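You operate a simulated robot arm through the tools that you are given. There is no shell and no other tool. Be economical: measure what you need, move in short steps, check, and stop when the job is done.

You run a simulated two-armed robot. Do the job below in one go: nothing can be reset, and whatever is moved stays where it is left.

Task
Take the blue cloth from the work table and lay it out flat on the front corner of the work table.
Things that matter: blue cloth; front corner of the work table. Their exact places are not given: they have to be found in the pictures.

The check looks at the end state, three seconds after you hand in, the way a careful person would. Anything else that was tipped, shoved, dropped, spilled or broken makes it a failure. Flat cloth is picked up by pressing the open fingertips on it (5 to 10 N) and closing them slowly along it; thin cloth reads only 2 to 8 mm in the jaws.

Robot
Two 7-joint arms with two-finger parallel grippers on one trunk, on a base that drives. Base frame: it is fixed to the floor where the robot stands at the start and does not move with it; the origin is under the middle of the robot, x ahead of it, y to its left, z up; the surface under the hand at the start is at about z = 900. Readings come in mm, rad, newtons and seconds.
The left shoulder is at the start at [50, 158, 1058], the right one opposite. With the tool pointing down near the work surface each hand reaches from about 180 to 660 mm from the robot's upright axis, wherever it stands, measured 20 degrees to its own side. Places, roughly: front corner of the work table [1900, -100, 900]. Payload 3.91 kg a hand.
The tool frame of a hand sits at the grasp point between the pads (the TCP): z along the fingers, y along the line on which they close. The tips reach 30 mm beyond it. The gripper opens to 110 mm. The fingers are 20 mm wide and 10 mm thick; the gripper's body (48 by 112 mm) begins 55 mm behind the TCP.
Orientation is that of the tool frame in the base frame, as a unit quaternion [x, y, z, w]. With the fingers straight down and closing along the base's y, the tool's x points along the base's -x, its y along +y and its z along -z.

Tools
- The arms move only by the tool jog_arm. It takes "left_moves", "right_moves" or both (then of equal length, played together; a hand with none holds still); each is a list of rows, each a list of 7 numbers: the shift along the tool's x, y, z in units of 500 mm (1.0 is 500 mm), then the turn, a rotation vector about the tool's x, y, z in units of 45 degrees (1.0 is 45 degrees), then the gripper command, from -1 (shut) to 1 (fully open), values between in proportion. In form: [[x, y, z, ax, ay, az, gripper], ...]. A call has 1 to 20 rows; each row is the pose to reach, as a shift and turn from the pose commanded when the call began, along the tool's axes at that moment. A call with a number of a shift or a turn outside -1 to 1 is refused whole. Each row takes 0.2 s and may step no farther than 50 mm and 0.15 rad from the row before; otherwise, or with a gripper value out of range, the whole call is refused. A pose out of reach is approached as far as the arm can. The call stops where the force on the tool passes 40 N (or 10 N more than at its start, if that is more) or the arm is blocked; 0.2 s more then pass. The fingers move at their own pace (about 153 mm/s each) and stop on an object; they squeeze with about 41 N. The grip force told is the motor's: it shows also when the fingers shut on nothing. Time passes only in rows, and 0.2 s behind the last, so rows that repeat a pose let the fingers close. It gives the time, the measured TCP pose, the force on the tool (base axes), the opening and the grip force at its end, in the units of the frame above (readings bear some noise), with the torque about the TCP (base axes, N m) and any sound that the robot's microphone picked up.
- Cameras (640 x 400 px; columns grow to the right, rows downward): "scene" is now at [125.9, -32.9, 1214.2]; the picture's right is [-0.38, -0.93, 0.00], its down [-0.38, 0.15, -0.91] and it looks along [0.84, -0.34, -0.41] (base axes); focal length 255 px, centre (320, 200). "left" rides on the left gripper at [73, -17, -103] in its tool frame; the picture's right is [0.23, 0.97, 0.00], its down [-0.76, 0.18, -0.62] and it looks along [-0.61, 0.14, 0.78] (tool axes); focal length 222 px, centre (320, 200). "right" rides on the right gripper at [72, 17, -103] in its tool frame; the picture's right is [-0.23, 0.97, 0.00], its down [-0.76, -0.18, -0.62] and it looks along [-0.61, -0.14, 0.78] (tool axes); focal length 222 px, centre (320, 200).
- camera(camera): a new picture of that camera. No time passes.
- lift_body(by): slides the trunk up (or, below 0, down) by that many mm; the arms and the scene camera ride with it, the base frame stays. It gives what a move gives, with no picture.
- roll_base(legs): drives the robot by 1 to 6 legs, each [ahead, turn to the left] in mm and rad, along the robot's own axes; the way and the turn of a leg run together, so that a leg with both is an arc; at most 1500 mm and 3.142 rad a leg. The arms and the cameras ride along, it lands a little off, and it stops where it bumps. It gives what a move gives.
- aim_head(pan, tilt): turns the head with the scene camera to pan (to the left, within 1.396 rad either way) and tilt (down, from -0.506 to 1.204), counted from straight ahead of the robot. It gives what a move gives.
- pixel_to_xyz(camera, pixels): for up to 12 pixels [column, row] of the newest picture of that camera ("zoom" is the newest enlarged one), the place [x, y, z] in the base frame of the surface seen there, good to about 2 mm. No time passes.
- enlarge(camera, box): a new picture of the part [left, top, right, bottom] of that camera's present view, enlarged. No time passes.
- sign_off(): hands the job in; it is judged then, once.

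Go step by step. Measure first, check grasps and placings, and put right what went wrong. The budget is 80 turns and 58 pictures, counting those below and the enlarged ones. Unless the task says otherwise, let go and move clear before handing in, and close with one line.

The tools are called after ">>>" by a JSON object that holds its "op" and its "data". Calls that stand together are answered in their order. jog_arm: Moves the arms, as the interface text tells. Its arguments: {"type":"object","properties":{"left_moves":{"type":"array","items":{"type":"array","items":{"type":"number"}}},"right_moves":{"type":"array","items":{"type":"array","items":{"type":"number"}}}},"required":[]} The other tools are called the same way: lift_body (by) slides the trunk up or down; roll_base (legs) drives the base; aim_head (pan, tilt) turns the head that bears the scene camera; camera (camera) takes a picture; pixel_to_xyz (camera, pixels) gives the place of the surface under pixels of a picture; enlarge (camera, box) takes an enlarged picture of a part of a camera's view; sign_off () hands the job in.

At the start:

```text
clock: 0.0
left_eef_pos: [404.4, -9.6, 1117.8]
left_tool_rot: [-0.001, 1.0, 0.0, -0.001]
left_ft_force: [0.1, 1.1, -0.5]
left_torque: [-0.03, -0.01, 0.01]
left_finger_gap: 110.2
left_gripper_force: 0.1
right_eef_pos: [348.7, -307.4, 1081.1]
right_tool_rot: [-0.001, 1.0, 0.0, 0.0]
right_ft_force: [0.5, 0.3, -0.1]
right_torque: [0.01, 0.03, 0.0]
right_finger_gap: 109.9
right_gripper_force: 0.1
trunk travel left (down, up): [-300.0, 182.0]
robot x, y, heading: [-1.9, -2.7, 0.001]
head pan, tilt: [-0.386, 0.424]
```

scene: 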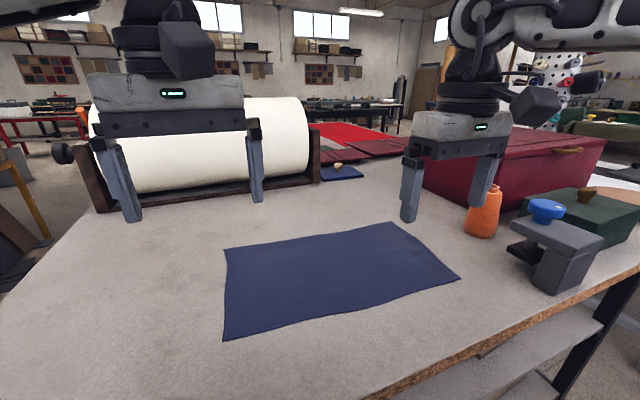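
right: 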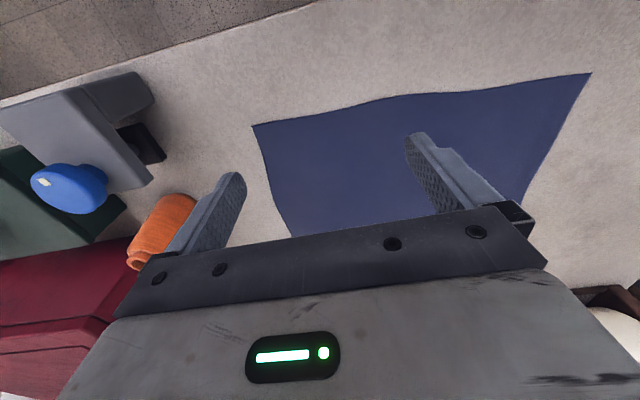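
left: 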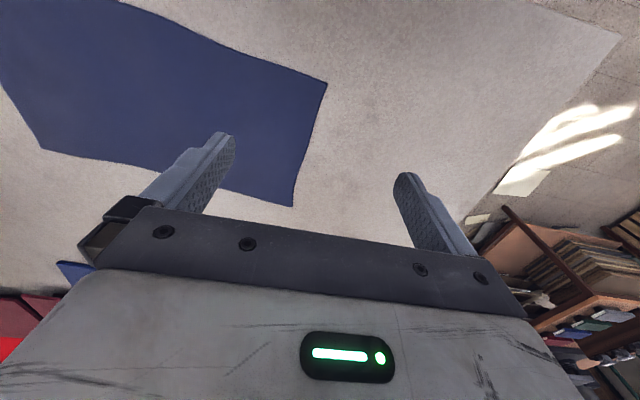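

The blue cloth lies in front of the robot with corners near (225,249), (392,222), (460,279) and (223,341). I'll measure those, along with the table surroundings.

>>> {"op": "pixel_to_xyz", "data": {"camera": "scene", "pixels": [[227, 250], [391, 224], [457, 279], [225, 338], [340, 172], [480, 220], [550, 270], [330, 280], [450, 362], [370, 130], [450, 180], [100, 215]]}}

>>> {"op": "aim_head", "data": {"pan": -0.1, "tilt": 0.2}}

>>> {"op": "camera", "data": {"camera": "scene"}}

```text
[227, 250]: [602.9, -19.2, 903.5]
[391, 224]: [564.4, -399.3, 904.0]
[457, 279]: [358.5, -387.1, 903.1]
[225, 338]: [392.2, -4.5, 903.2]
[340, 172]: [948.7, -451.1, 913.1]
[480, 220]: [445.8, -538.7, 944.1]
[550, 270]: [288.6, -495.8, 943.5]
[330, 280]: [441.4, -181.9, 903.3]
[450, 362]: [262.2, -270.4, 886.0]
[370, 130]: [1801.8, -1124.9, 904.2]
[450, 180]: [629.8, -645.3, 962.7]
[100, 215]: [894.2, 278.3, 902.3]
```

```text
clock: 0.8
left_eef_pos: [403.6, -8.1, 1116.9]
left_tool_rot: [-0.001, 1.0, 0.0, 0.0]
left_ft_force: [0.1, 0.6, -0.6]
left_torque: [-0.02, 0.0, -0.02]
left_finger_gap: 109.9
left_gripper_force: 0.2
right_eef_pos: [349.4, -305.8, 1082.4]
right_tool_rot: [0.0, 1.0, -0.001, 0.0]
right_ft_force: [0.0, -0.4, 0.1]
right_torque: [0.0, -0.01, 0.03]
right_finger_gap: 109.9
right_gripper_force: 0.1
trunk travel left (down, up): [-300.0, 182.0]
robot x, y, heading: [-1.3, -3.7, -0.003]
head pan, tilt: [-0.099, 0.201]
```

```text
54 pictures are left
```

scene: 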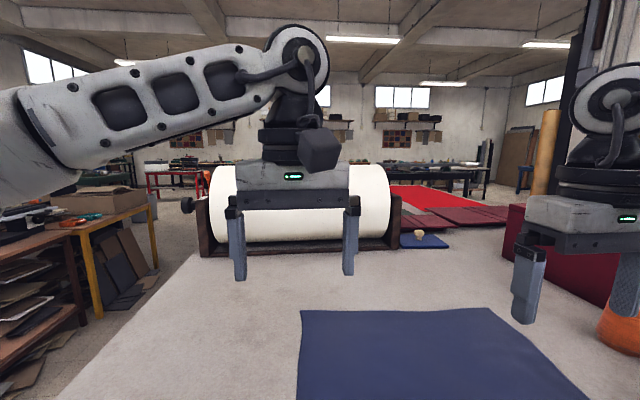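

The far part of the table is hidden behind the paper roll. I'll raise the trunk to see over it.

>>> {"op": "lift_body", "data": {"by": 180}}

>>> {"op": "camera", "data": {"camera": "scene"}}

>>> {"op": "pixel_to_xyz", "data": {"camera": "scene", "pixels": [[450, 200], [420, 195], [480, 200], [410, 245], [400, 180], [150, 290], [60, 350], [440, 215]]}}

```text
clock: 2.8
left_eef_pos: [403.7, -8.3, 1297.9]
left_tool_rot: [-0.001, 1.0, -0.001, 0.0]
left_ft_force: [-0.4, 1.0, -0.3]
left_torque: [-0.06, 0.0, 0.0]
left_finger_gap: 109.9
left_gripper_force: 0.1
right_eef_pos: [350.6, -306.6, 1261.7]
right_tool_rot: [0.0, 1.0, 0.0, 0.0]
right_ft_force: [-0.4, 0.4, -0.1]
right_torque: [-0.03, 0.02, 0.01]
right_finger_gap: 109.9
right_gripper_force: 0.1
trunk travel left (down, up): [-480.0, 2.0]
robot x, y, heading: [-1.3, 0.8, -0.003]
head pan, tilt: [-0.099, 0.201]
```

```text
53 pictures are left
```

scene: 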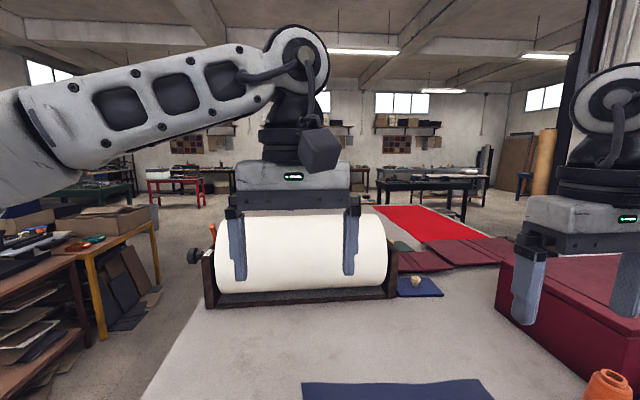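

```text
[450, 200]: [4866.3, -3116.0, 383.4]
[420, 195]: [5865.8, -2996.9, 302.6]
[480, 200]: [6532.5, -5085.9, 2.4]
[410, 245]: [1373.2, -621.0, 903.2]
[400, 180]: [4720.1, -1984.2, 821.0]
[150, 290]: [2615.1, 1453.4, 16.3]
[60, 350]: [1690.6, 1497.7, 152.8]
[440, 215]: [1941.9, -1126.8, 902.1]
```

The table stretches past the roll to at least x≈1940. I'll pan left and tilt down to look for the left edge and the way around.

>>> {"op": "aim_head", "data": {"pan": 0.7, "tilt": 0.45}}

>>> {"op": "camera", "data": {"camera": "scene"}}

>>> {"op": "camera", "data": {"camera": "left"}}

>>> {"op": "pixel_to_xyz", "data": {"camera": "left", "pixels": [[500, 60], [400, 100], [60, 150], [20, 100], [300, 60], [320, 130], [580, 100], [450, 140]]}}

```text
clock: 3.9
left_eef_pos: [404.7, -9.7, 1297.4]
left_tool_rot: [0.0, 1.0, 0.0, 0.0]
left_ft_force: [-0.3, -0.4, -0.7]
left_torque: [0.01, 0.01, 0.05]
left_finger_gap: 110.0
left_gripper_force: 0.0
right_eef_pos: [348.6, -306.7, 1261.6]
right_tool_rot: [0.0, 1.0, 0.0, 0.0]
right_ft_force: [1.0, -0.2, -0.4]
right_torque: [0.01, 0.03, 0.0]
right_finger_gap: 109.8
right_gripper_force: 0.0
trunk travel left (down, up): [-480.0, 2.0]
robot x, y, heading: [-2.2, 4.6, 0.001]
head pan, tilt: [0.7, 0.45]
```

```text
52 pictures are left
```

scene: 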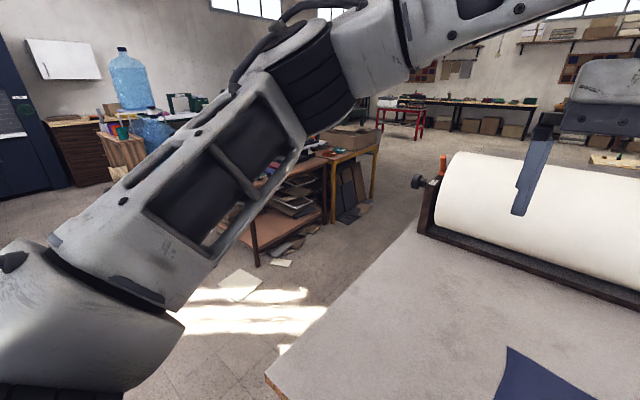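

```text
51 pictures are left
```

left: 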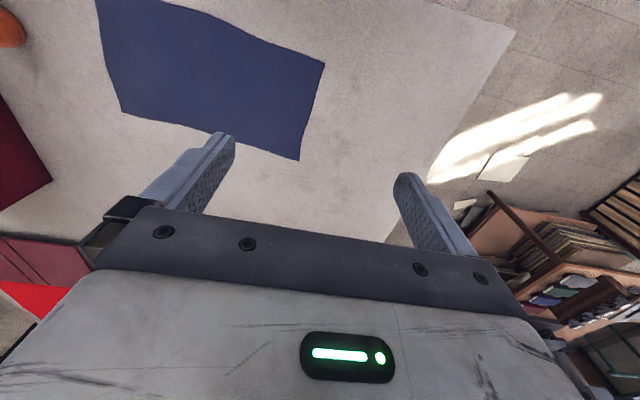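

```text
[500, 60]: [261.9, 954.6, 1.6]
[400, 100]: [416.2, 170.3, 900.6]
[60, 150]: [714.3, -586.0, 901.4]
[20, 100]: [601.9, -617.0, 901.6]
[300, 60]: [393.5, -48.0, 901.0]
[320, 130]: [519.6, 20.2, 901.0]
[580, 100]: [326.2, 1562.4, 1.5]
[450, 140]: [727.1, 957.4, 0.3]
```

The table's near-left corner is at about (266,377), and its left edge runs up to the roll near (418,232). I'll measure these and the clear floor.

>>> {"op": "pixel_to_xyz", "data": {"camera": "scene", "pixels": [[270, 378], [340, 304], [408, 235], [430, 180], [418, 181], [443, 160], [262, 245], [325, 215], [370, 195], [395, 160], [520, 170], [240, 290]]}}

```text
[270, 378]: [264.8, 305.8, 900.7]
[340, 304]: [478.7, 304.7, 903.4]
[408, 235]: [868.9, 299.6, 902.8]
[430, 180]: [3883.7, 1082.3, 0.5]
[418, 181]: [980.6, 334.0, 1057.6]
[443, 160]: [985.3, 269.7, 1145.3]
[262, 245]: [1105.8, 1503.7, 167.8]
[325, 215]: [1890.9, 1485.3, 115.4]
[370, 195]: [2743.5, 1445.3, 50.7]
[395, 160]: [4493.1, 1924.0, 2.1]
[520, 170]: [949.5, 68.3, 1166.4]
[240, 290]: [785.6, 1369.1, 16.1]
```

The aisle on the left is clear (table edge y≈303, shelf at y≥1370). Next I'll bring the trunk back down and pan to the cloth to get its near edge precisely, and start turning the wrists 90° so the fingers close across that edge.

>>> {"op": "lift_body", "data": {"by": -180}}

>>> {"op": "jog_arm", "data": {"left_moves": [[0, 0, 0, 0, 0, 0.17, 1], [0, 0, 0, 0, 0, 0.34, 1], [0, 0, 0, 0, 0, 0.51, 1], [0, 0, 0, 0, 0, 0.68, 1], [0, 0, 0, 0, 0, 0.85, 1], [0, 0, 0, 0, 0, 1, 1]], "right_moves": [[0, 0, 0, 0, 0, -0.17, 1], [0, 0, 0, 0, 0, -0.34, 1], [0, 0, 0, 0, 0, -0.51, 1], [0, 0, 0, 0, 0, -0.68, 1], [0, 0, 0, 0, 0, -0.85, 1], [0, 0, 0, 0, 0, -1, 1]]}}

>>> {"op": "jog_arm", "data": {"left_moves": [[0, 0, 0, 0, 0, 0.17, 1], [0, 0, 0, 0, 0, 0.34, 1], [0, 0, 0, 0, 0, 0.51, 1], [0, 0, 0, 0, 0, 0.68, 1], [0, 0, 0, 0, 0, 0.85, 1], [0, 0, 0, 0, 0, 1, 1]], "right_moves": [[0, 0, 0, 0, 0, -0.17, 1], [0, 0, 0, 0, 0, -0.34, 1], [0, 0, 0, 0, 0, -0.51, 1], [0, 0, 0, 0, 0, -0.68, 1], [0, 0, 0, 0, 0, -0.85, 1], [0, 0, 0, 0, 0, -1, 1]]}}

>>> {"op": "aim_head", "data": {"pan": -0.3, "tilt": 0.7}}

>>> {"op": "camera", "data": {"camera": "scene"}}

```text
clock: 5.9
left_eef_pos: [404.0, -9.5, 1118.0]
left_tool_rot: [-0.001, 1.0, 0.0, 0.0]
left_ft_force: [-0.3, -0.2, -0.5]
left_torque: [0.02, 0.01, -0.02]
left_finger_gap: 110.1
left_gripper_force: 0.0
right_eef_pos: [350.2, -306.4, 1081.9]
right_tool_rot: [0.0, 1.0, 0.0, -0.001]
right_ft_force: [-0.8, -0.1, 0.2]
right_torque: [0.03, 0.03, -0.01]
right_finger_gap: 110.3
right_gripper_force: 0.1
trunk travel left (down, up): [-300.0, 182.0]
robot x, y, heading: [0.2, 0.8, -0.0]
head pan, tilt: [0.7, 0.45]
```

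```text
clock: 7.3
left_eef_pos: [403.1, -8.9, 1117.4]
left_tool_rot: [0.383, 0.924, 0.0, 0.001]
left_ft_force: [0.0, 0.3, -0.3]
left_torque: [-0.02, -0.03, 0.04]
left_finger_gap: 109.9
left_gripper_force: 0.0
right_eef_pos: [341.1, -291.2, 1076.8]
right_tool_rot: [-0.382, 0.924, -0.002, -0.001]
right_ft_force: [-0.7, 0.1, 0.1]
right_torque: [0.0, 0.0, -0.01]
right_finger_gap: 110.4
right_gripper_force: 0.2
right hand out of reach, approached as far as the arm can: row 6
trunk travel left (down, up): [-300.0, 182.0]
robot x, y, heading: [1.1, -1.6, 0.001]
head pan, tilt: [0.7, 0.45]
```

```text
clock: 8.7
left_eef_pos: [319.4, -16.5, 1088.3]
left_tool_rot: [0.705, 0.709, 0.001, 0.002]
left_ft_force: [-0.1, -0.9, 0.3]
left_torque: [-0.02, 0.0, 0.01]
left_finger_gap: 109.8
left_gripper_force: 0.1
left hand out of reach, approached as far as the arm can: row 4, 5, 6
right_eef_pos: [225.3, -168.4, 1087.4]
right_tool_rot: [-0.705, 0.709, -0.001, -0.001]
right_ft_force: [-0.4, 0.1, 0.3]
right_torque: [0.0, -0.02, -0.01]
right_finger_gap: 110.1
right_gripper_force: 0.0
right hand out of reach, approached as far as the arm can: row 1, 2, 3, 4, 5, 6
trunk travel left (down, up): [-300.0, 182.0]
robot x, y, heading: [0.8, 0.6, -0.001]
head pan, tilt: [0.7, 0.45]
```

```text
clock: 10.0
left_eef_pos: [320.2, -16.7, 1089.0]
left_tool_rot: [0.705, 0.709, 0.0, 0.0]
left_ft_force: [0.0, -0.3, -0.3]
left_torque: [0.01, 0.01, 0.01]
left_finger_gap: 110.2
left_gripper_force: 0.0
right_eef_pos: [225.9, -166.3, 1087.5]
right_tool_rot: [-0.705, 0.709, -0.001, 0.0]
right_ft_force: [0.1, 0.4, 0.3]
right_torque: [0.0, -0.01, 0.0]
right_finger_gap: 109.9
right_gripper_force: 0.0
trunk travel left (down, up): [-300.0, 182.0]
robot x, y, heading: [-1.7, 0.4, 0.001]
head pan, tilt: [-0.3, 0.7]
```

```text
50 pictures are left
```

scene: 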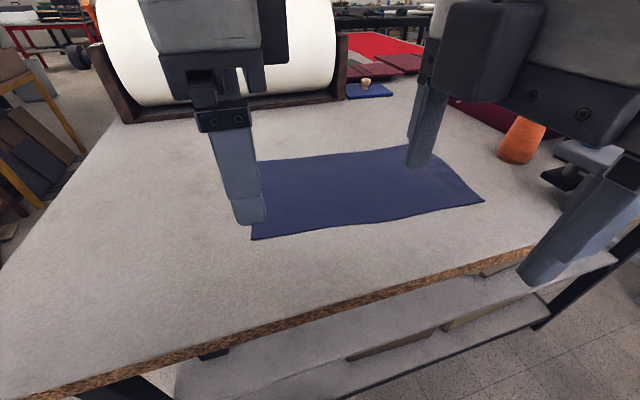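

Turning outward takes the wrists out of reach. I'll go back through neutral and turn inward instead.

>>> {"op": "jog_arm", "data": {"left_moves": [[0, 0, 0, 0, 0, -0.17, 1], [0, 0, 0, 0, 0, -0.34, 1], [0, 0, 0, 0, 0, -0.51, 1], [0, 0, 0, 0, 0, -0.68, 1], [0, 0, 0, 0, 0, -0.85, 1], [0, 0, 0, 0, 0, -1, 1]], "right_moves": [[0, 0, 0, 0, 0, 0.17, 1], [0, 0, 0, 0, 0, 0.34, 1], [0, 0, 0, 0, 0, 0.51, 1], [0, 0, 0, 0, 0, 0.68, 1], [0, 0, 0, 0, 0, 0.85, 1], [0, 0, 0, 0, 0, 1, 1]]}}

>>> {"op": "jog_arm", "data": {"left_moves": [[0, 0, 0, 0, 0, -0.17, 1], [0, 0, 0, 0, 0, -0.34, 1], [0, 0, 0, 0, 0, -0.51, 1], [0, 0, 0, 0, 0, -0.68, 1], [0, 0, 0, 0, 0, -0.85, 1], [0, 0, 0, 0, 0, -1, 1]], "right_moves": [[0, 0, 0, 0, 0, 0.17, 1], [0, 0, 0, 0, 0, 0.34, 1], [0, 0, 0, 0, 0, 0.51, 1], [0, 0, 0, 0, 0, 0.68, 1], [0, 0, 0, 0, 0, 0.85, 1], [0, 0, 0, 0, 0, 1, 1]]}}

>>> {"op": "pixel_to_xyz", "data": {"camera": "scene", "pixels": [[254, 237], [300, 232], [345, 223], [400, 219], [440, 211], [482, 200], [253, 246], [345, 231], [400, 226], [440, 217]]}}

```text
clock: 11.4
left_eef_pos: [319.7, -16.5, 1090.2]
left_tool_rot: [0.38, 0.925, -0.001, 0.001]
left_ft_force: [-0.2, -0.4, -0.2]
left_torque: [0.01, -0.02, -0.02]
left_finger_gap: 110.0
left_gripper_force: 0.0
right_eef_pos: [225.0, -165.4, 1088.9]
right_tool_rot: [-0.381, 0.924, 0.0, 0.0]
right_ft_force: [-0.2, 1.2, -0.1]
right_torque: [0.0, -0.02, -0.02]
right_finger_gap: 110.1
right_gripper_force: 0.0
trunk travel left (down, up): [-300.0, 182.0]
robot x, y, heading: [1.1, 0.7, -0.002]
head pan, tilt: [-0.3, 0.7]
```

```text
clock: 12.8
left_eef_pos: [318.8, -16.2, 1090.9]
left_tool_rot: [-0.002, 1.0, -0.001, 0.0]
left_ft_force: [0.0, -0.2, 0.9]
left_torque: [-0.01, -0.02, -0.02]
left_finger_gap: 110.1
left_gripper_force: 0.0
right_eef_pos: [224.7, -168.1, 1087.8]
right_tool_rot: [0.001, 1.0, 0.001, 0.0]
right_ft_force: [-0.4, 0.3, 0.0]
right_torque: [0.02, 0.02, 0.0]
right_finger_gap: 110.1
right_gripper_force: 0.0
trunk travel left (down, up): [-300.0, 182.0]
robot x, y, heading: [1.0, 1.8, -0.001]
head pan, tilt: [-0.3, 0.7]
```

```text
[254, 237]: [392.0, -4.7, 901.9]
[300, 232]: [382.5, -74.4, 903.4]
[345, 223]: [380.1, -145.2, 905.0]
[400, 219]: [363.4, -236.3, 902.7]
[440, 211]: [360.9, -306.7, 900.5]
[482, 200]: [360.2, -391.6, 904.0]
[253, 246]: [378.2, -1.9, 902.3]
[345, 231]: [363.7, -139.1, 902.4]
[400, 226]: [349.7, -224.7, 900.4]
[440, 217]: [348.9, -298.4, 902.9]
```

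Both hands are back at neutral. I'll spread them over the cloth corners and turn the first 45° inward.

>>> {"op": "jog_arm", "data": {"left_moves": [[-0.031, -0.006, 0, 0, 0, -0.17, 1], [-0.062, -0.012, 0, 0, 0, -0.34, 1], [-0.093, -0.019, 0, 0, 0, -0.51, 1], [-0.124, -0.025, 0, 0, 0, -0.68, 1], [-0.155, -0.031, 0, 0, 0, -0.85, 1], [-0.186, -0.038, 0, 0, 0, -1, 1]], "right_moves": [[-0.055, -0.064, 0, 0, 0, 0.17, 1], [-0.11, -0.128, 0, 0, 0, 0.34, 1], [-0.163, -0.192, 0, 0, 0, 0.51, 1], [-0.218, -0.256, 0, 0, 0, 0.68, 1], [-0.272, -0.32, 0, 0, 0, 0.85, 1], [-0.326, -0.384, 0, 0, 0, 1, 1]]}}

>>> {"op": "jog_arm", "data": {"left_moves": [[0, 0, 0, 0, 0, -0.17, 1], [0, 0, 0, 0, 0, -0.34, 1], [0, 0, 0, 0, 0, -0.51, 1], [0, 0, 0, 0, 0, -0.68, 1], [0, 0, 0, 0, 0, -0.85, 1], [0, 0, 0, 0, 0, -1, 1]], "right_moves": [[0, 0, 0, 0, 0, 0.17, 1], [0, 0, 0, 0, 0, 0.34, 1], [0, 0, 0, 0, 0, 0.51, 1], [0, 0, 0, 0, 0, 0.68, 1], [0, 0, 0, 0, 0, 0.85, 1], [0, 0, 0, 0, 0, 1, 1]]}}

```text
clock: 14.2
left_eef_pos: [413.5, -36.0, 1089.7]
left_tool_rot: [-0.386, 0.923, 0.0, 0.0]
left_ft_force: [1.0, 0.1, -0.3]
left_torque: [0.02, -0.05, 0.01]
left_finger_gap: 110.1
left_gripper_force: 0.0
right_eef_pos: [385.9, -360.2, 1086.7]
right_tool_rot: [0.384, 0.923, 0.0, 0.001]
right_ft_force: [0.2, 0.7, -0.5]
right_torque: [-0.01, -0.03, -0.03]
right_finger_gap: 110.0
right_gripper_force: 0.0
trunk travel left (down, up): [-300.0, 182.0]
robot x, y, heading: [0.2, 2.5, -0.0]
head pan, tilt: [-0.3, 0.7]
```

```text
clock: 15.6
left_eef_pos: [411.7, -35.4, 1089.5]
left_tool_rot: [0.708, -0.707, 0.001, 0.001]
left_ft_force: [0.0, 0.0, -0.4]
left_torque: [0.0, 0.01, -0.01]
left_finger_gap: 109.9
left_gripper_force: 0.1
right_eef_pos: [386.4, -358.9, 1089.7]
right_tool_rot: [0.708, 0.706, 0.0, 0.0]
right_ft_force: [-0.3, -0.4, -0.4]
right_torque: [0.02, 0.01, 0.01]
right_finger_gap: 110.0
right_gripper_force: 0.1
trunk travel left (down, up): [-300.0, 182.0]
robot x, y, heading: [1.7, 0.6, 0.001]
head pan, tilt: [-0.3, 0.7]
```

Both hands are turned and over the cloth edge. I'll close the jaws to about 36 mm, descend to just above the cloth, and nudge the hands slightly inward from the edge.

>>> {"op": "jog_arm", "data": {"left_moves": [[0, -0.014, 0.07, 0, 0, 0, -0.35], [0, -0.014, 0.15, 0, 0, 0, -0.35], [0, -0.014, 0.23, 0, 0, 0, -0.35], [0, -0.014, 0.28, 0, 0, 0, -0.35], [0, -0.014, 0.304, 0, 0, 0, -0.35], [0, -0.014, 0.304, 0, 0, 0, -0.35]], "right_moves": [[0, 0.01, 0.07, 0, 0, 0, -0.35], [0, 0.01, 0.15, 0, 0, 0, -0.35], [0, 0.01, 0.23, 0, 0, 0, -0.35], [0, 0.01, 0.28, 0, 0, 0, -0.35], [0, 0.01, 0.304, 0, 0, 0, -0.35], [0, 0.01, 0.304, 0, 0, 0, -0.35]]}}

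>>> {"op": "camera", "data": {"camera": "scene"}}

>>> {"op": "camera", "data": {"camera": "left"}}

>>> {"op": "camera", "data": {"camera": "right"}}

```text
clock: 17.0
left_eef_pos: [419.5, -34.3, 937.4]
left_tool_rot: [0.708, -0.707, 0.0, 0.0]
left_ft_force: [0.3, -0.1, -0.7]
left_torque: [-0.01, 0.0, -0.02]
left_finger_gap: 35.8
left_gripper_force: 0.0
right_eef_pos: [392.1, -359.1, 935.2]
right_tool_rot: [0.707, 0.707, 0.0, 0.0]
right_ft_force: [-1.0, -0.2, -0.6]
right_torque: [0.02, -0.02, 0.02]
right_finger_gap: 35.7
right_gripper_force: 0.1
trunk travel left (down, up): [-300.0, 182.0]
robot x, y, heading: [1.3, 3.9, -0.0]
head pan, tilt: [-0.3, 0.7]
```

```text
49 pictures are left
```

scene: 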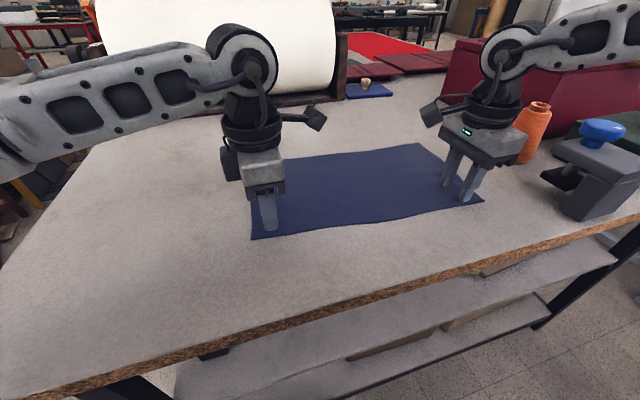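

```text
48 pictures are left
```

left: 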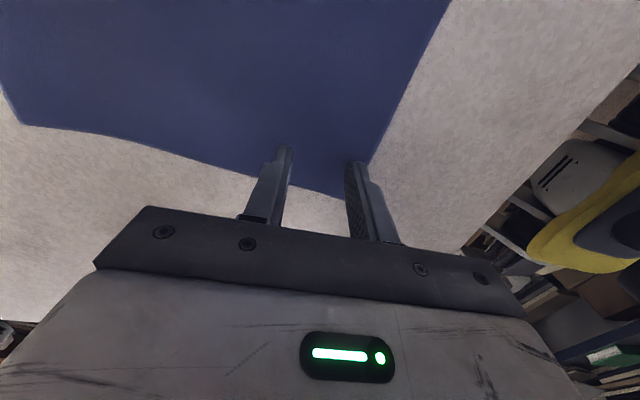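

```text
47 pictures are left
```

right: 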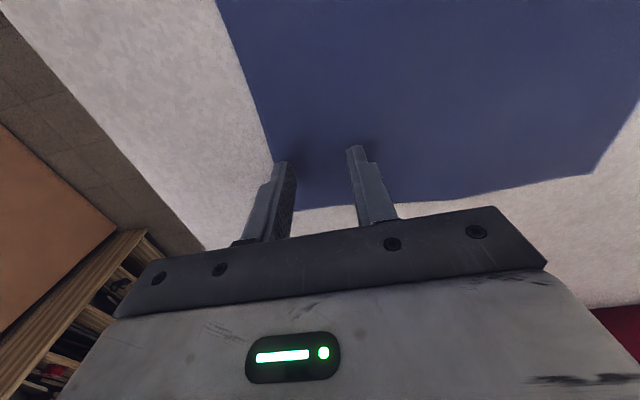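

The fingertips sit just inside the cloth edge on both hands. I'll press down slowly and read the force.

>>> {"op": "jog_arm", "data": {"left_moves": [[0, 0, 0.004, 0, 0, 0, -0.35], [0, 0, 0.008, 0, 0, 0, -0.35], [0, 0, 0.01, 0, 0, 0, -0.35]], "right_moves": [[0, 0, 0.003, 0, 0, 0, -0.35], [0, 0, 0.005, 0, 0, 0, -0.35], [0, 0, 0.007, 0, 0, 0, -0.35]]}}

```text
clock: 17.8
left_eef_pos: [419.0, -35.9, 932.8]
left_tool_rot: [0.708, -0.706, 0.001, -0.001]
left_ft_force: [-0.6, 0.3, -0.8]
left_torque: [-0.02, 0.0, -0.02]
left_finger_gap: 35.7
left_gripper_force: 0.1
right_eef_pos: [391.7, -358.2, 932.4]
right_tool_rot: [0.707, 0.707, 0.001, 0.0]
right_ft_force: [1.0, 0.0, 0.6]
right_torque: [0.0, 0.01, -0.01]
right_finger_gap: 35.9
right_gripper_force: 0.1
trunk travel left (down, up): [-300.0, 182.0]
robot x, y, heading: [3.9, 0.8, 0.001]
head pan, tilt: [-0.3, 0.7]
```

>>> {"op": "jog_arm", "data": {"left_moves": [[0, 0, 0.002, 0, 0, 0, -0.35], [0, 0, 0.004, 0, 0, 0, -0.35], [0, 0, 0.005, 0, 0, 0, -0.35]], "right_moves": [[0, 0, 0.002, 0, 0, 0, -0.35], [0, 0, 0.004, 0, 0, 0, -0.35], [0, 0, 0.005, 0, 0, 0, -0.35]]}}

```text
clock: 18.6
left_eef_pos: [419.6, -33.2, 932.0]
left_tool_rot: [0.708, -0.707, 0.002, -0.001]
left_ft_force: [0.6, -0.1, 2.8]
left_torque: [0.04, 0.06, -0.02]
left_finger_gap: 35.3
left_gripper_force: 0.0
right_eef_pos: [391.2, -358.8, 931.5]
right_tool_rot: [0.707, 0.707, 0.001, 0.001]
right_ft_force: [0.2, -3.9, 14.8]
right_torque: [-0.1, 0.29, 0.08]
right_finger_gap: 35.6
right_gripper_force: 0.0
trunk travel left (down, up): [-300.0, 182.0]
robot x, y, heading: [-1.2, 3.7, 0.001]
head pan, tilt: [-0.3, 0.7]
```

Contact is made: left 3 N, right 15 N. I'll trim both toward about 7 N and check again.

>>> {"op": "jog_arm", "data": {"left_moves": [[0, 0, 0.0007, 0, 0, 0, -0.35], [0, 0, 0.0007, 0, 0, 0, -0.35]], "right_moves": [[0, 0, -0.001, 0, 0, 0, -0.35], [0, 0, -0.001, 0, 0, 0, -0.35]]}}

```text
clock: 19.2
left_eef_pos: [419.7, -34.3, 931.4]
left_tool_rot: [0.708, -0.706, 0.003, 0.0]
left_ft_force: [1.3, -1.9, 8.8]
left_torque: [-0.04, 0.11, 0.0]
left_finger_gap: 35.1
left_gripper_force: 0.2
right_eef_pos: [391.0, -360.2, 931.3]
right_tool_rot: [0.707, 0.707, 0.001, 0.001]
right_ft_force: [2.1, -3.2, 12.9]
right_torque: [-0.11, 0.2, 0.09]
right_finger_gap: 35.2
right_gripper_force: 0.1
trunk travel left (down, up): [-300.0, 182.0]
robot x, y, heading: [-2.4, -0.2, -0.001]
head pan, tilt: [-0.3, 0.7]
```

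Left reads 9 N and right 13 N, so I'll ease the right a little and close both slowly along the cloth.

>>> {"op": "jog_arm", "data": {"left_moves": [[0, 0, 0, 0, 0, 0, -0.4], [0, 0, 0, 0, 0, 0, -0.45], [0, 0, 0, 0, 0, 0, -0.5], [0, 0, 0, 0, 0, 0, -0.55], [0, 0, 0, 0, 0, 0, -0.6], [0, 0, 0, 0, 0, 0, -0.65], [0, 0, 0, 0, 0, 0, -0.7], [0, 0, 0, 0, 0, 0, -0.75], [0, 0, 0, 0, 0, 0, -0.8], [0, 0, 0, 0, 0, 0, -0.85], [0, 0, 0, 0, 0, 0, -0.9], [0, 0, 0, 0, 0, 0, -0.95], [0, 0, 0, 0, 0, 0, -1], [0, 0, 0, 0, 0, 0, -1], [0, 0, 0, 0, 0, 0, -1]], "right_moves": [[0, 0, -0.001, 0, 0, 0, -0.4], [0, 0, -0.001, 0, 0, 0, -0.45], [0, 0, -0.001, 0, 0, 0, -0.5], [0, 0, -0.001, 0, 0, 0, -0.55], [0, 0, -0.001, 0, 0, 0, -0.6], [0, 0, -0.001, 0, 0, 0, -0.65], [0, 0, -0.001, 0, 0, 0, -0.7], [0, 0, -0.001, 0, 0, 0, -0.75], [0, 0, -0.001, 0, 0, 0, -0.8], [0, 0, -0.001, 0, 0, 0, -0.85], [0, 0, -0.001, 0, 0, 0, -0.9], [0, 0, -0.001, 0, 0, 0, -0.95], [0, 0, -0.001, 0, 0, 0, -1], [0, 0, -0.001, 0, 0, 0, -1], [0, 0, -0.001, 0, 0, 0, -1]]}}

>>> {"op": "camera", "data": {"camera": "scene"}}

```text
clock: 22.4
left_eef_pos: [417.5, -35.2, 932.0]
left_tool_rot: [0.707, -0.707, 0.002, 0.0]
left_ft_force: [-3.7, 0.2, 19.3]
left_torque: [0.05, 0.15, 0.04]
left_finger_gap: 0.2
left_gripper_force: 37.5
right_eef_pos: [389.3, -359.0, 931.2]
right_tool_rot: [0.707, 0.708, 0.001, 0.0]
right_ft_force: [0.3, -0.1, 1.2]
right_torque: [0.01, 0.02, -0.01]
right_finger_gap: 2.1
right_gripper_force: 40.9
trunk travel left (down, up): [-300.0, 182.0]
robot x, y, heading: [-1.2, -5.0, 0.001]
head pan, tilt: [-0.3, 0.7]
```

```text
46 pictures are left
```

scene: 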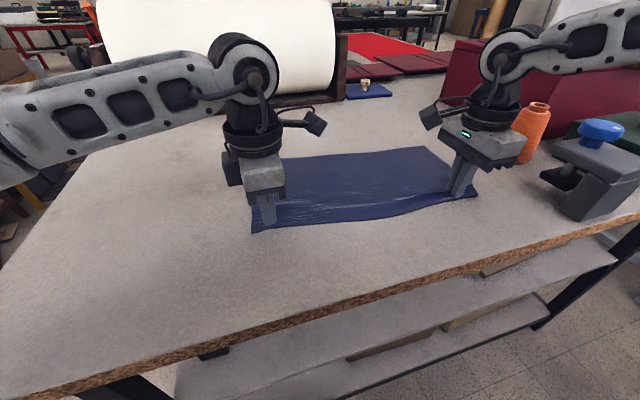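

The right hand has the cloth (2.1 mm) but the left shut on nothing (0.2 mm). I'll lift the left slightly, reopen it, and look.

>>> {"op": "jog_arm", "data": {"left_moves": [[0, 0, -0.006, 0, 0, 0, -1], [0, 0, -0.012, 0, 0, 0, -0.6], [0, 0, -0.012, 0, 0, 0, -0.35], [0, 0, -0.012, 0, 0, 0, -0.35]]}}

>>> {"op": "camera", "data": {"camera": "left"}}

>>> {"op": "enlarge", "data": {"camera": "scene", "box": [220, 120, 500, 260]}}

```text
clock: 23.4
left_eef_pos: [419.0, -33.3, 936.0]
left_tool_rot: [0.708, -0.707, 0.0, 0.0]
left_ft_force: [-0.3, -0.4, 0.3]
left_torque: [0.02, 0.02, -0.02]
left_finger_gap: 35.9
left_gripper_force: 0.0
right_eef_pos: [390.6, -358.5, 932.3]
right_tool_rot: [0.708, 0.706, 0.0, 0.0]
right_ft_force: [0.1, -0.9, 6.3]
right_torque: [0.03, 0.02, 0.03]
right_finger_gap: 2.1
right_gripper_force: 41.4
trunk travel left (down, up): [-300.0, 182.0]
robot x, y, heading: [-1.5, -1.1, -0.001]
head pan, tilt: [-0.3, 0.7]
```

```text
45 pictures are left
```

left: 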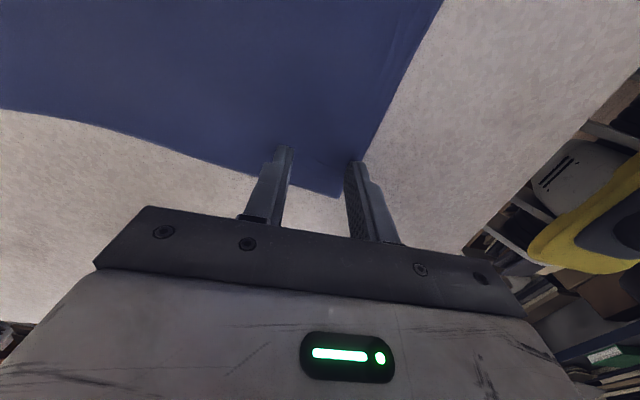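

```text
2.29 times, centred on (360, 190) of scene
```

zoom: 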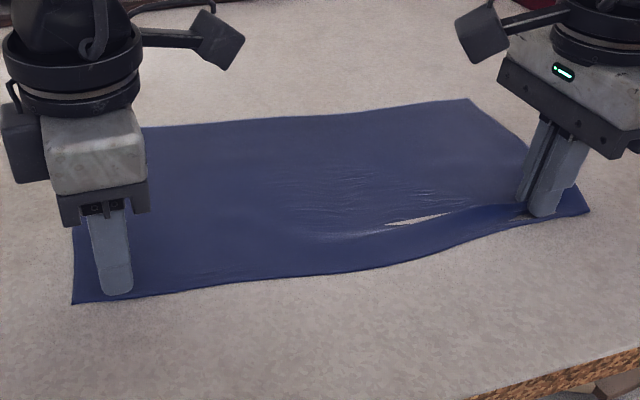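

The left's near fingertip is right at the cloth edge. I'll shift it 12 mm further onto the cloth and press again.

>>> {"op": "jog_arm", "data": {"left_moves": [[0, -0.024, 0, 0, 0, 0, -0.35], [0, -0.024, 0.004, 0, 0, 0, -0.35], [0, -0.024, 0.008, 0, 0, 0, -0.35], [0, -0.024, 0.0105, 0, 0, 0, -0.35], [0, -0.024, 0.0105, 0, 0, 0, -0.35]]}}

```text
clock: 24.6
left_eef_pos: [430.7, -33.5, 932.0]
left_tool_rot: [0.708, -0.707, 0.001, 0.001]
left_ft_force: [0.9, -1.2, 4.3]
left_torque: [0.02, 0.02, -0.02]
left_finger_gap: 35.6
left_gripper_force: 0.1
right_eef_pos: [392.4, -359.0, 932.0]
right_tool_rot: [0.708, 0.707, 0.0, 0.001]
right_ft_force: [1.2, -0.5, 5.5]
right_torque: [-0.02, -0.02, 0.05]
right_finger_gap: 2.2
right_gripper_force: 40.5
trunk travel left (down, up): [-300.0, 182.0]
robot x, y, heading: [0.6, -0.1, 0.003]
head pan, tilt: [-0.3, 0.7]
```

>>> {"op": "jog_arm", "data": {"left_moves": [[0, 0, 0.0007, 0, 0, 0, -0.38], [0, 0, 0.0007, 0, 0, 0, -0.42], [0, 0, 0.0007, 0, 0, 0, -0.46], [0, 0, 0.0007, 0, 0, 0, -0.5], [0, 0, 0.0007, 0, 0, 0, -0.54], [0, 0, 0.0007, 0, 0, 0, -0.58], [0, 0, 0.0007, 0, 0, 0, -0.62], [0, 0, 0.0007, 0, 0, 0, -0.66], [0, 0, 0.0007, 0, 0, 0, -0.7], [0, 0, 0.0007, 0, 0, 0, -0.74], [0, 0, 0.0007, 0, 0, 0, -0.78], [0, 0, 0.0007, 0, 0, 0, -0.82], [0, 0, 0.0007, 0, 0, 0, -0.86], [0, 0, 0.0007, 0, 0, 0, -0.9], [0, 0, 0.0007, 0, 0, 0, -0.94], [0, 0, 0.0007, 0, 0, 0, -0.98], [0, 0, 0.0007, 0, 0, 0, -1], [0, 0, 0.0007, 0, 0, 0, -1], [0, 0, 0.0007, 0, 0, 0, -1]]}}

```text
clock: 28.6
left_eef_pos: [430.9, -34.6, 931.7]
left_tool_rot: [0.708, -0.706, 0.001, 0.0]
left_ft_force: [-1.3, -0.3, 11.2]
left_torque: [0.05, 0.11, -0.01]
left_finger_gap: 2.0
left_gripper_force: 41.2
right_eef_pos: [390.9, -359.6, 931.3]
right_tool_rot: [0.708, 0.706, 0.001, 0.001]
right_ft_force: [0.7, 0.9, 3.0]
right_torque: [0.04, 0.0, 0.0]
right_finger_gap: 2.3
right_gripper_force: 40.8
trunk travel left (down, up): [-300.0, 182.0]
robot x, y, heading: [2.3, 5.4, 0.003]
head pan, tilt: [-0.3, 0.7]
```

Both hands now hold cloth (2.0 and 2.3 mm). I'll lift gently and look.

>>> {"op": "jog_arm", "data": {"left_moves": [[0, 0, -0.02, 0, 0, 0, -1], [0, 0, -0.05, 0, 0, 0, -1], [0, 0, -0.08, 0, 0, 0, -1], [0, 0, -0.12, 0, 0, 0, -1], [0, 0, -0.16, 0, 0, 0, -1], [0, 0, -0.2, 0, 0, 0, -1], [0, 0, -0.24, 0, 0, 0, -1], [0, 0, -0.28, 0, 0, 0, -1], [0, 0, -0.3, 0, 0, 0, -1]], "right_moves": [[0, 0, -0.02, 0, 0, 0, -1], [0, 0, -0.05, 0, 0, 0, -1], [0, 0, -0.08, 0, 0, 0, -1], [0, 0, -0.12, 0, 0, 0, -1], [0, 0, -0.16, 0, 0, 0, -1], [0, 0, -0.2, 0, 0, 0, -1], [0, 0, -0.24, 0, 0, 0, -1], [0, 0, -0.28, 0, 0, 0, -1], [0, 0, -0.3, 0, 0, 0, -1]]}}

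>>> {"op": "lift_body", "data": {"by": 180}}

>>> {"op": "camera", "data": {"camera": "scene"}}

```text
clock: 30.6
left_eef_pos: [432.6, -34.1, 1081.3]
left_tool_rot: [0.708, -0.706, 0.0, 0.0]
left_ft_force: [0.1, 0.5, -0.5]
left_torque: [-0.02, -0.02, -0.01]
left_finger_gap: 1.8
left_gripper_force: 40.7
right_eef_pos: [392.6, -359.6, 1082.0]
right_tool_rot: [0.707, 0.707, 0.001, -0.001]
right_ft_force: [0.6, -0.9, 0.1]
right_torque: [0.01, 0.02, 0.03]
right_finger_gap: 2.1
right_gripper_force: 40.2
trunk travel left (down, up): [-300.0, 182.0]
robot x, y, heading: [2.3, -1.0, -0.004]
head pan, tilt: [-0.3, 0.7]
```

```text
clock: 32.6
left_eef_pos: [432.2, -34.5, 1260.5]
left_tool_rot: [0.707, -0.707, 0.0, -0.001]
left_ft_force: [0.7, 0.2, -1.4]
left_torque: [-0.01, -0.01, 0.01]
left_finger_gap: 2.2
left_gripper_force: 41.4
right_eef_pos: [392.2, -359.5, 1261.0]
right_tool_rot: [0.707, 0.707, 0.001, -0.001]
right_ft_force: [0.6, -0.6, -0.5]
right_torque: [0.02, 0.03, -0.02]
right_finger_gap: 2.1
right_gripper_force: 40.9
trunk travel left (down, up): [-480.0, 2.0]
robot x, y, heading: [1.9, -2.2, -0.001]
head pan, tilt: [-0.3, 0.7]
```

```text
43 pictures are left
```

scene: 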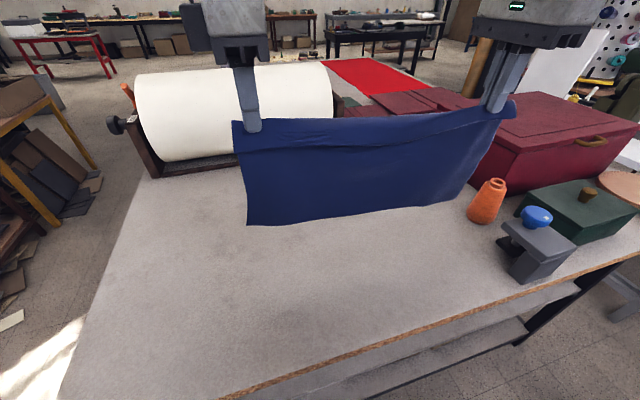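

The cloth hangs cleanly between both hands. Next I'll look beyond the roll for the target corner.

>>> {"op": "aim_head", "data": {"pan": -0.2, "tilt": 0.35}}

>>> {"op": "enlarge", "data": {"camera": "scene", "box": [100, 80, 500, 330]}}

```text
clock: 33.4
left_eef_pos: [432.4, -35.1, 1261.1]
left_tool_rot: [0.708, -0.707, 0.0, 0.0]
left_ft_force: [-0.1, -0.3, 0.8]
left_torque: [-0.01, -0.03, -0.05]
left_finger_gap: 2.0
left_gripper_force: 41.3
right_eef_pos: [392.5, -358.8, 1261.8]
right_tool_rot: [0.707, 0.707, 0.0, 0.0]
right_ft_force: [-0.6, 0.2, -0.6]
right_torque: [0.04, -0.01, -0.02]
right_finger_gap: 2.2
right_gripper_force: 41.0
trunk travel left (down, up): [-480.0, 2.0]
robot x, y, heading: [-1.9, -0.1, -0.003]
head pan, tilt: [-0.201, 0.351]
```

```text
1.60 times, centred on (300, 205) of scene
```

zoom: 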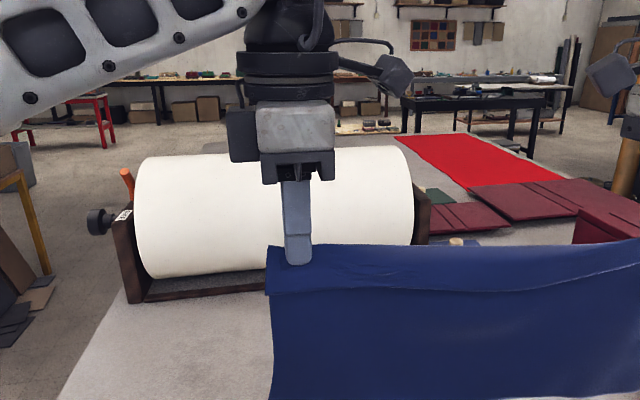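

>>> {"op": "pixel_to_xyz", "data": {"camera": "zoom", "pixels": [[405, 140], [470, 140], [540, 178], [450, 178], [440, 195], [400, 150], [425, 175], [560, 185], [515, 200], [550, 225], [350, 130], [385, 130]]}}

```text
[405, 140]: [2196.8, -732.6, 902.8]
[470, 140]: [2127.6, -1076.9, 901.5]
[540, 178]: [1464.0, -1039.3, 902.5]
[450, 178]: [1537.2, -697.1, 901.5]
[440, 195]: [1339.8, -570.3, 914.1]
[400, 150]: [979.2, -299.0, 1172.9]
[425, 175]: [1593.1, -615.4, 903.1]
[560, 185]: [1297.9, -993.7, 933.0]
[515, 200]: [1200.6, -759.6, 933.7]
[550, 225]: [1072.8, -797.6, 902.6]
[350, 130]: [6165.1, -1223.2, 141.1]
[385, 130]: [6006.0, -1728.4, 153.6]
```

The table runs to x≈2200. I plan to back up, go around by the left aisle, and look from there; first I'll check that the left side is clear.

>>> {"op": "aim_head", "data": {"pan": 1.39, "tilt": 0.5}}

>>> {"op": "camera", "data": {"camera": "scene"}}

```text
clock: 35.1
left_eef_pos: [431.6, -34.2, 1261.3]
left_tool_rot: [0.708, -0.706, 0.0, 0.0]
left_ft_force: [0.2, -0.2, 0.3]
left_torque: [0.01, -0.01, 0.01]
left_finger_gap: 2.0
left_gripper_force: 41.3
right_eef_pos: [392.7, -359.2, 1262.6]
right_tool_rot: [0.707, 0.707, -0.001, -0.001]
right_ft_force: [0.0, -0.1, -0.2]
right_torque: [0.03, -0.03, 0.01]
right_finger_gap: 1.9
right_gripper_force: 40.8
trunk travel left (down, up): [-480.0, 2.0]
robot x, y, heading: [-1.7, -1.8, 0.002]
head pan, tilt: [1.389, 0.499]
```

```text
41 pictures are left
```

scene: 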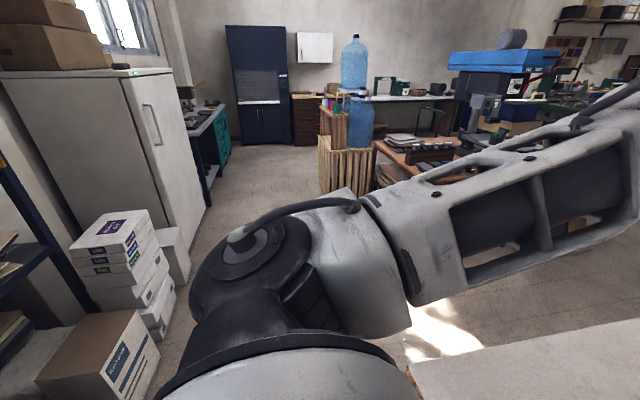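

>>> {"op": "pixel_to_xyz", "data": {"camera": "scene", "pixels": [[130, 360], [90, 350], [150, 310], [185, 260], [165, 330], [205, 200], [345, 170], [260, 190], [430, 165], [375, 190]]}}

```text
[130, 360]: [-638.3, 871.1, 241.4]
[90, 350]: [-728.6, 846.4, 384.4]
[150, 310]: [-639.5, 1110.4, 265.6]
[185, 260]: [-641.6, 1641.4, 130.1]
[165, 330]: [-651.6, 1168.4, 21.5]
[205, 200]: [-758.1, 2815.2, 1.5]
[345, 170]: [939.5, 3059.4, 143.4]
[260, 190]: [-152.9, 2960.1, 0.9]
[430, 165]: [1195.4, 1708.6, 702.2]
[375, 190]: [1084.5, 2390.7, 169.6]
```

The corridor runs from x≈-640 to the table edge at 262, and it's clear. I'll back 180, turn left, drive 830, turn right, and check.

>>> {"op": "roll_base", "data": {"legs": [[-180, 0], [0, 1.571], [830, 0], [0, -1.571]]}}

>>> {"op": "aim_head", "data": {"pan": -0.3, "tilt": 0.35}}

>>> {"op": "camera", "data": {"camera": "scene"}}

```text
clock: 48.3
left_eef_pos: [251.8, 808.4, 1260.3]
left_tool_rot: [0.713, -0.701, 0.0, 0.0]
left_ft_force: [1.3, -0.9, 0.2]
left_torque: [-0.01, -0.02, 0.03]
left_finger_gap: 2.2
left_gripper_force: 40.9
right_eef_pos: [214.5, 483.4, 1261.6]
right_tool_rot: [0.702, 0.712, -0.001, -0.001]
right_ft_force: [0.2, 0.8, -0.6]
right_torque: [0.01, 0.05, 0.03]
right_finger_gap: 2.1
right_gripper_force: 40.9
trunk travel left (down, up): [-480.0, 2.0]
robot x, y, heading: [-180.5, 839.9, 0.022]
head pan, tilt: [1.389, 0.499]
```

```text
clock: 50.0
left_eef_pos: [250.6, 809.3, 1259.3]
left_tool_rot: [0.712, -0.702, 0.0, 0.0]
left_ft_force: [0.7, 0.3, -0.4]
left_torque: [-0.06, 0.02, 0.02]
left_finger_gap: 2.2
left_gripper_force: 41.5
right_eef_pos: [216.4, 483.4, 1261.5]
right_tool_rot: [0.701, 0.713, 0.0, 0.0]
right_ft_force: [-0.5, 0.2, -0.3]
right_torque: [0.04, 0.04, 0.01]
right_finger_gap: 2.3
right_gripper_force: 41.5
trunk travel left (down, up): [-480.0, 2.0]
robot x, y, heading: [-180.6, 838.8, 0.015]
head pan, tilt: [-0.3, 0.351]
```

```text
40 pictures are left
```

scene: 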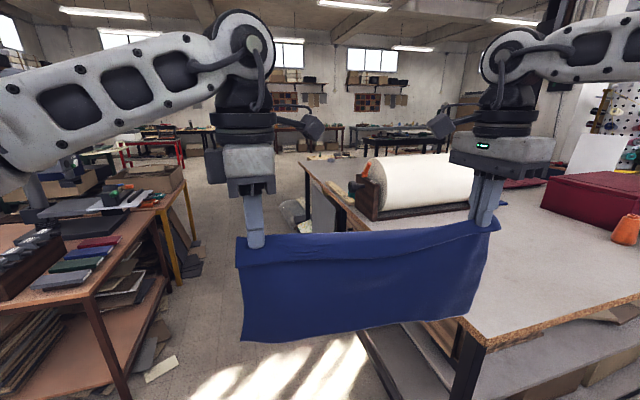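

The far-left corner of the table shows near (302,160), with items past the roll. I'll measure the corner and the desk clearance on the left.

>>> {"op": "pixel_to_xyz", "data": {"camera": "scene", "pixels": [[303, 161], [315, 157], [340, 158], [325, 175], [345, 205], [155, 213], [85, 290], [185, 185], [200, 270], [290, 215], [118, 205], [300, 200]]}}

>>> {"op": "enlarge", "data": {"camera": "scene", "box": [240, 120, 400, 240]}}

```text
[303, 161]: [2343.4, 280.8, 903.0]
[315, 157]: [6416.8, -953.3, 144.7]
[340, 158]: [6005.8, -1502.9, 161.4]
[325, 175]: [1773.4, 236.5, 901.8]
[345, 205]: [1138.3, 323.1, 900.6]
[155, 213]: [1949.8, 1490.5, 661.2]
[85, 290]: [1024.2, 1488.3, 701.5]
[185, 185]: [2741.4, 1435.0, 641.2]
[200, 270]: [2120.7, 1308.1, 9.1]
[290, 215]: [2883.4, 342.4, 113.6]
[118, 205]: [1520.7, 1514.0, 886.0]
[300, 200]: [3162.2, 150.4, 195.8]
```

```text
3.33 times, centred on (320, 180) of scene
```

zoom: 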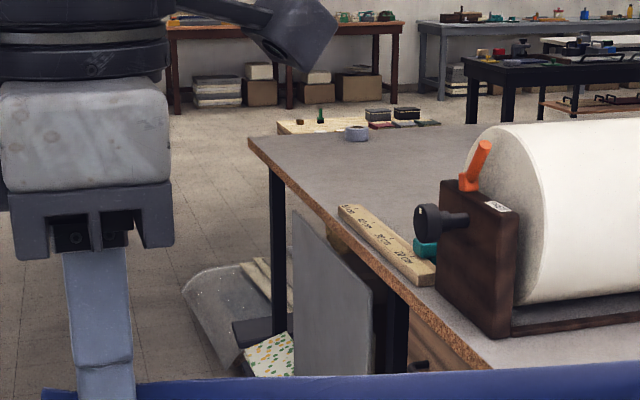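

The corner is at roughly (2330, 290), with a ruler and a tape roll on the table there. I'll drive forward to look at the area behind the roll.

>>> {"op": "roll_base", "data": {"legs": [[1400, -0.02]]}}

>>> {"op": "aim_head", "data": {"pan": -0.8, "tilt": 0.4}}

>>> {"op": "camera", "data": {"camera": "scene"}}

```text
clock: 57.1
left_eef_pos: [1667.9, 808.0, 1260.9]
left_tool_rot: [0.707, -0.707, 0.001, 0.0]
left_ft_force: [0.6, -0.7, -0.3]
left_torque: [-0.04, -0.01, 0.05]
left_finger_gap: 1.9
left_gripper_force: 40.7
right_eef_pos: [1626.2, 484.3, 1261.7]
right_tool_rot: [0.707, 0.707, 0.001, 0.0]
right_ft_force: [0.1, -0.5, -0.7]
right_torque: [0.0, 0.01, 0.05]
right_finger_gap: 1.9
right_gripper_force: 41.1
trunk travel left (down, up): [-480.0, 2.0]
robot x, y, heading: [1237.1, 846.2, -0.003]
head pan, tilt: [-0.3, 0.351]
```

```text
clock: 58.0
left_eef_pos: [1667.4, 809.9, 1260.1]
left_tool_rot: [-0.707, 0.707, 0.0, 0.0]
left_ft_force: [0.9, -0.1, 0.0]
left_torque: [-0.01, 0.03, 0.04]
left_finger_gap: 2.1
left_gripper_force: 40.7
right_eef_pos: [1625.9, 484.1, 1263.5]
right_tool_rot: [0.708, 0.706, 0.0, 0.0]
right_ft_force: [0.0, -0.4, 0.9]
right_torque: [0.0, 0.02, 0.04]
right_finger_gap: 2.0
right_gripper_force: 41.0
trunk travel left (down, up): [-480.0, 2.0]
robot x, y, heading: [1235.1, 846.2, -0.002]
head pan, tilt: [-0.799, 0.4]
```

```text
38 pictures are left
```

scene: 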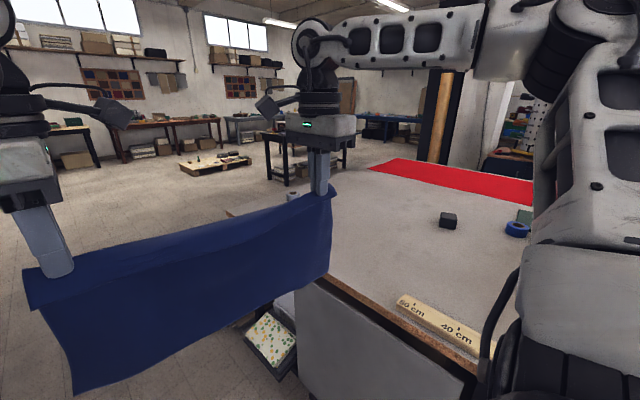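

Beyond the roll there's a clear area holding a ruler along the left edge, a black block at (448,220), a blue tape at (517,229), and a white tape near (292,196). I'll measure these and the edges.

>>> {"op": "pixel_to_xyz", "data": {"camera": "scene", "pixels": [[448, 217], [517, 230], [399, 301], [490, 345], [460, 315], [340, 280], [372, 170], [530, 205], [291, 196], [232, 209], [420, 240], [524, 216]]}}

>>> {"op": "aim_head", "data": {"pan": -1.3, "tilt": 0.4}}

>>> {"op": "camera", "data": {"camera": "scene"}}

>>> {"op": "camera", "data": {"camera": "right"}}

```text
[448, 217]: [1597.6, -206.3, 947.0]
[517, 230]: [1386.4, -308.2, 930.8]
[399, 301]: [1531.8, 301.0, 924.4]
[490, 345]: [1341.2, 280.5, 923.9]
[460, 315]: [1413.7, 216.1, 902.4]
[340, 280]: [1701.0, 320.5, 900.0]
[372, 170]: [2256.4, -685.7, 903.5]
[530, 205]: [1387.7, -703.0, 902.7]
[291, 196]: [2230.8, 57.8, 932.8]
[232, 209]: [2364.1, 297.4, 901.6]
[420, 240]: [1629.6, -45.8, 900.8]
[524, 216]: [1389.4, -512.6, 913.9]
```

```text
clock: 58.9
left_eef_pos: [1667.6, 809.8, 1260.7]
left_tool_rot: [-0.707, 0.708, 0.0, 0.001]
left_ft_force: [0.0, -0.9, -0.4]
left_torque: [0.0, 0.02, 0.0]
left_finger_gap: 2.0
left_gripper_force: 40.5
right_eef_pos: [1626.8, 483.9, 1262.0]
right_tool_rot: [0.708, 0.706, 0.0, 0.0]
right_ft_force: [-0.8, -0.2, -0.5]
right_torque: [0.04, -0.02, 0.05]
right_finger_gap: 2.2
right_gripper_force: 41.5
trunk travel left (down, up): [-480.0, 2.0]
robot x, y, heading: [1235.9, 848.8, -0.001]
head pan, tilt: [-1.3, 0.4]
```

```text
37 pictures are left
```

scene: 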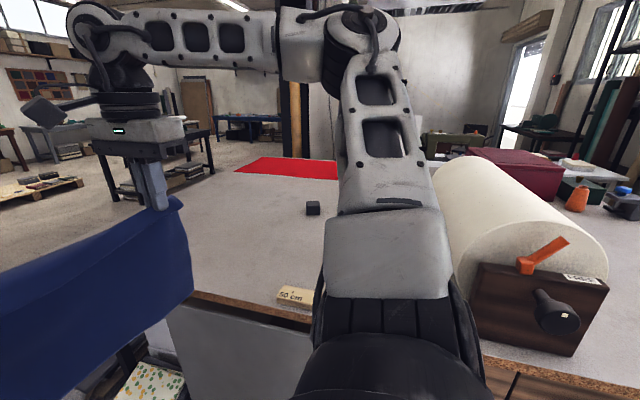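

```text
36 pictures are left
```

right: 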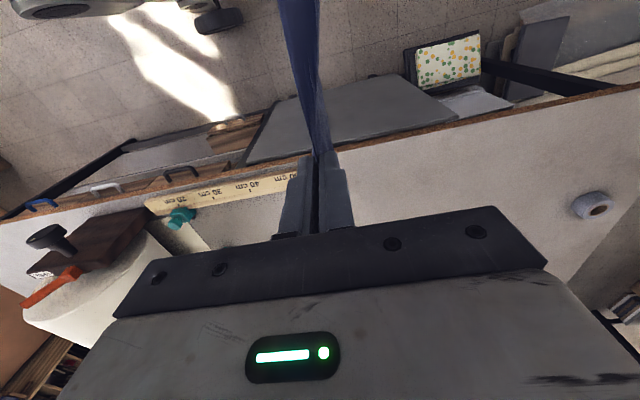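

The space around (1900,-50) is free. Some things stick out at floor level under the table edge, so I'll measure those from the right camera, since I want to stand there facing the table.

>>> {"op": "pixel_to_xyz", "data": {"camera": "right", "pixels": [[447, 60], [415, 80], [410, 45], [475, 40], [350, 110], [300, 145], [375, 80], [470, 100], [510, 60], [540, 30], [600, 30], [595, 205]]}}

>>> {"op": "jog_arm", "data": {"left_moves": [[-0.05, 0.005, 0, 0, 0, 0, -1], [-0.1, 0.01, 0, 0, 0, 0, -1], [-0.15, 0.015, 0, 0, 0, 0, -1], [-0.2, 0.02, 0, 0, 0, 0, -1], [-0.25, 0.025, 0, 0, 0, 0, -1], [-0.3, 0.03, 0, 0, 0, 0, -1], [-0.35, 0.035, 0, 0, 0, 0, -1], [-0.394, 0.04, 0, 0, 0, 0, -1]], "right_moves": [[0.05, 0.005, 0, 0, 0, 0, -1], [0.1, 0.01, 0, 0, 0, 0, -1], [0.15, 0.015, 0, 0, 0, 0, -1], [0.2, 0.02, 0, 0, 0, 0, -1], [0.25, 0.025, 0, 0, 0, 0, -1], [0.3, 0.03, 0, 0, 0, 0, -1], [0.35, 0.035, 0, 0, 0, 0, -1], [0.392, 0.04, 0, 0, 0, 0, -1]]}}

```text
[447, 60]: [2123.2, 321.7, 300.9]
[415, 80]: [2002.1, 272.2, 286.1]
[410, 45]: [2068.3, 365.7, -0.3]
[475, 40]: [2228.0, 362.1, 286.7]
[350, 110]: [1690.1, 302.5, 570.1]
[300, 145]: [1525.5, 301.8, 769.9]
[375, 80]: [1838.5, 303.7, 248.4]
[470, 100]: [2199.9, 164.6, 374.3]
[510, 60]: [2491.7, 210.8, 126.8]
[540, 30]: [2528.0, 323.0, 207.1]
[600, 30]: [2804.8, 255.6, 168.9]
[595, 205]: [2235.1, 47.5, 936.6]
```

```text
clock: 60.7
left_eef_pos: [1647.1, 1008.2, 1260.7]
left_tool_rot: [-0.706, 0.709, -0.001, 0.0]
left_ft_force: [0.0, -1.1, -0.8]
left_torque: [0.0, -0.01, 0.04]
left_finger_gap: 1.8
left_gripper_force: 41.6
right_eef_pos: [1648.0, 680.9, 1261.0]
right_tool_rot: [0.709, 0.706, 0.0, 0.0]
right_ft_force: [-0.8, 1.3, 0.3]
right_torque: [0.0, 0.02, 0.04]
right_finger_gap: 2.3
right_gripper_force: 41.1
trunk travel left (down, up): [-480.0, 2.0]
robot x, y, heading: [1233.5, 842.9, 0.001]
head pan, tilt: [-1.3, 0.4]
```

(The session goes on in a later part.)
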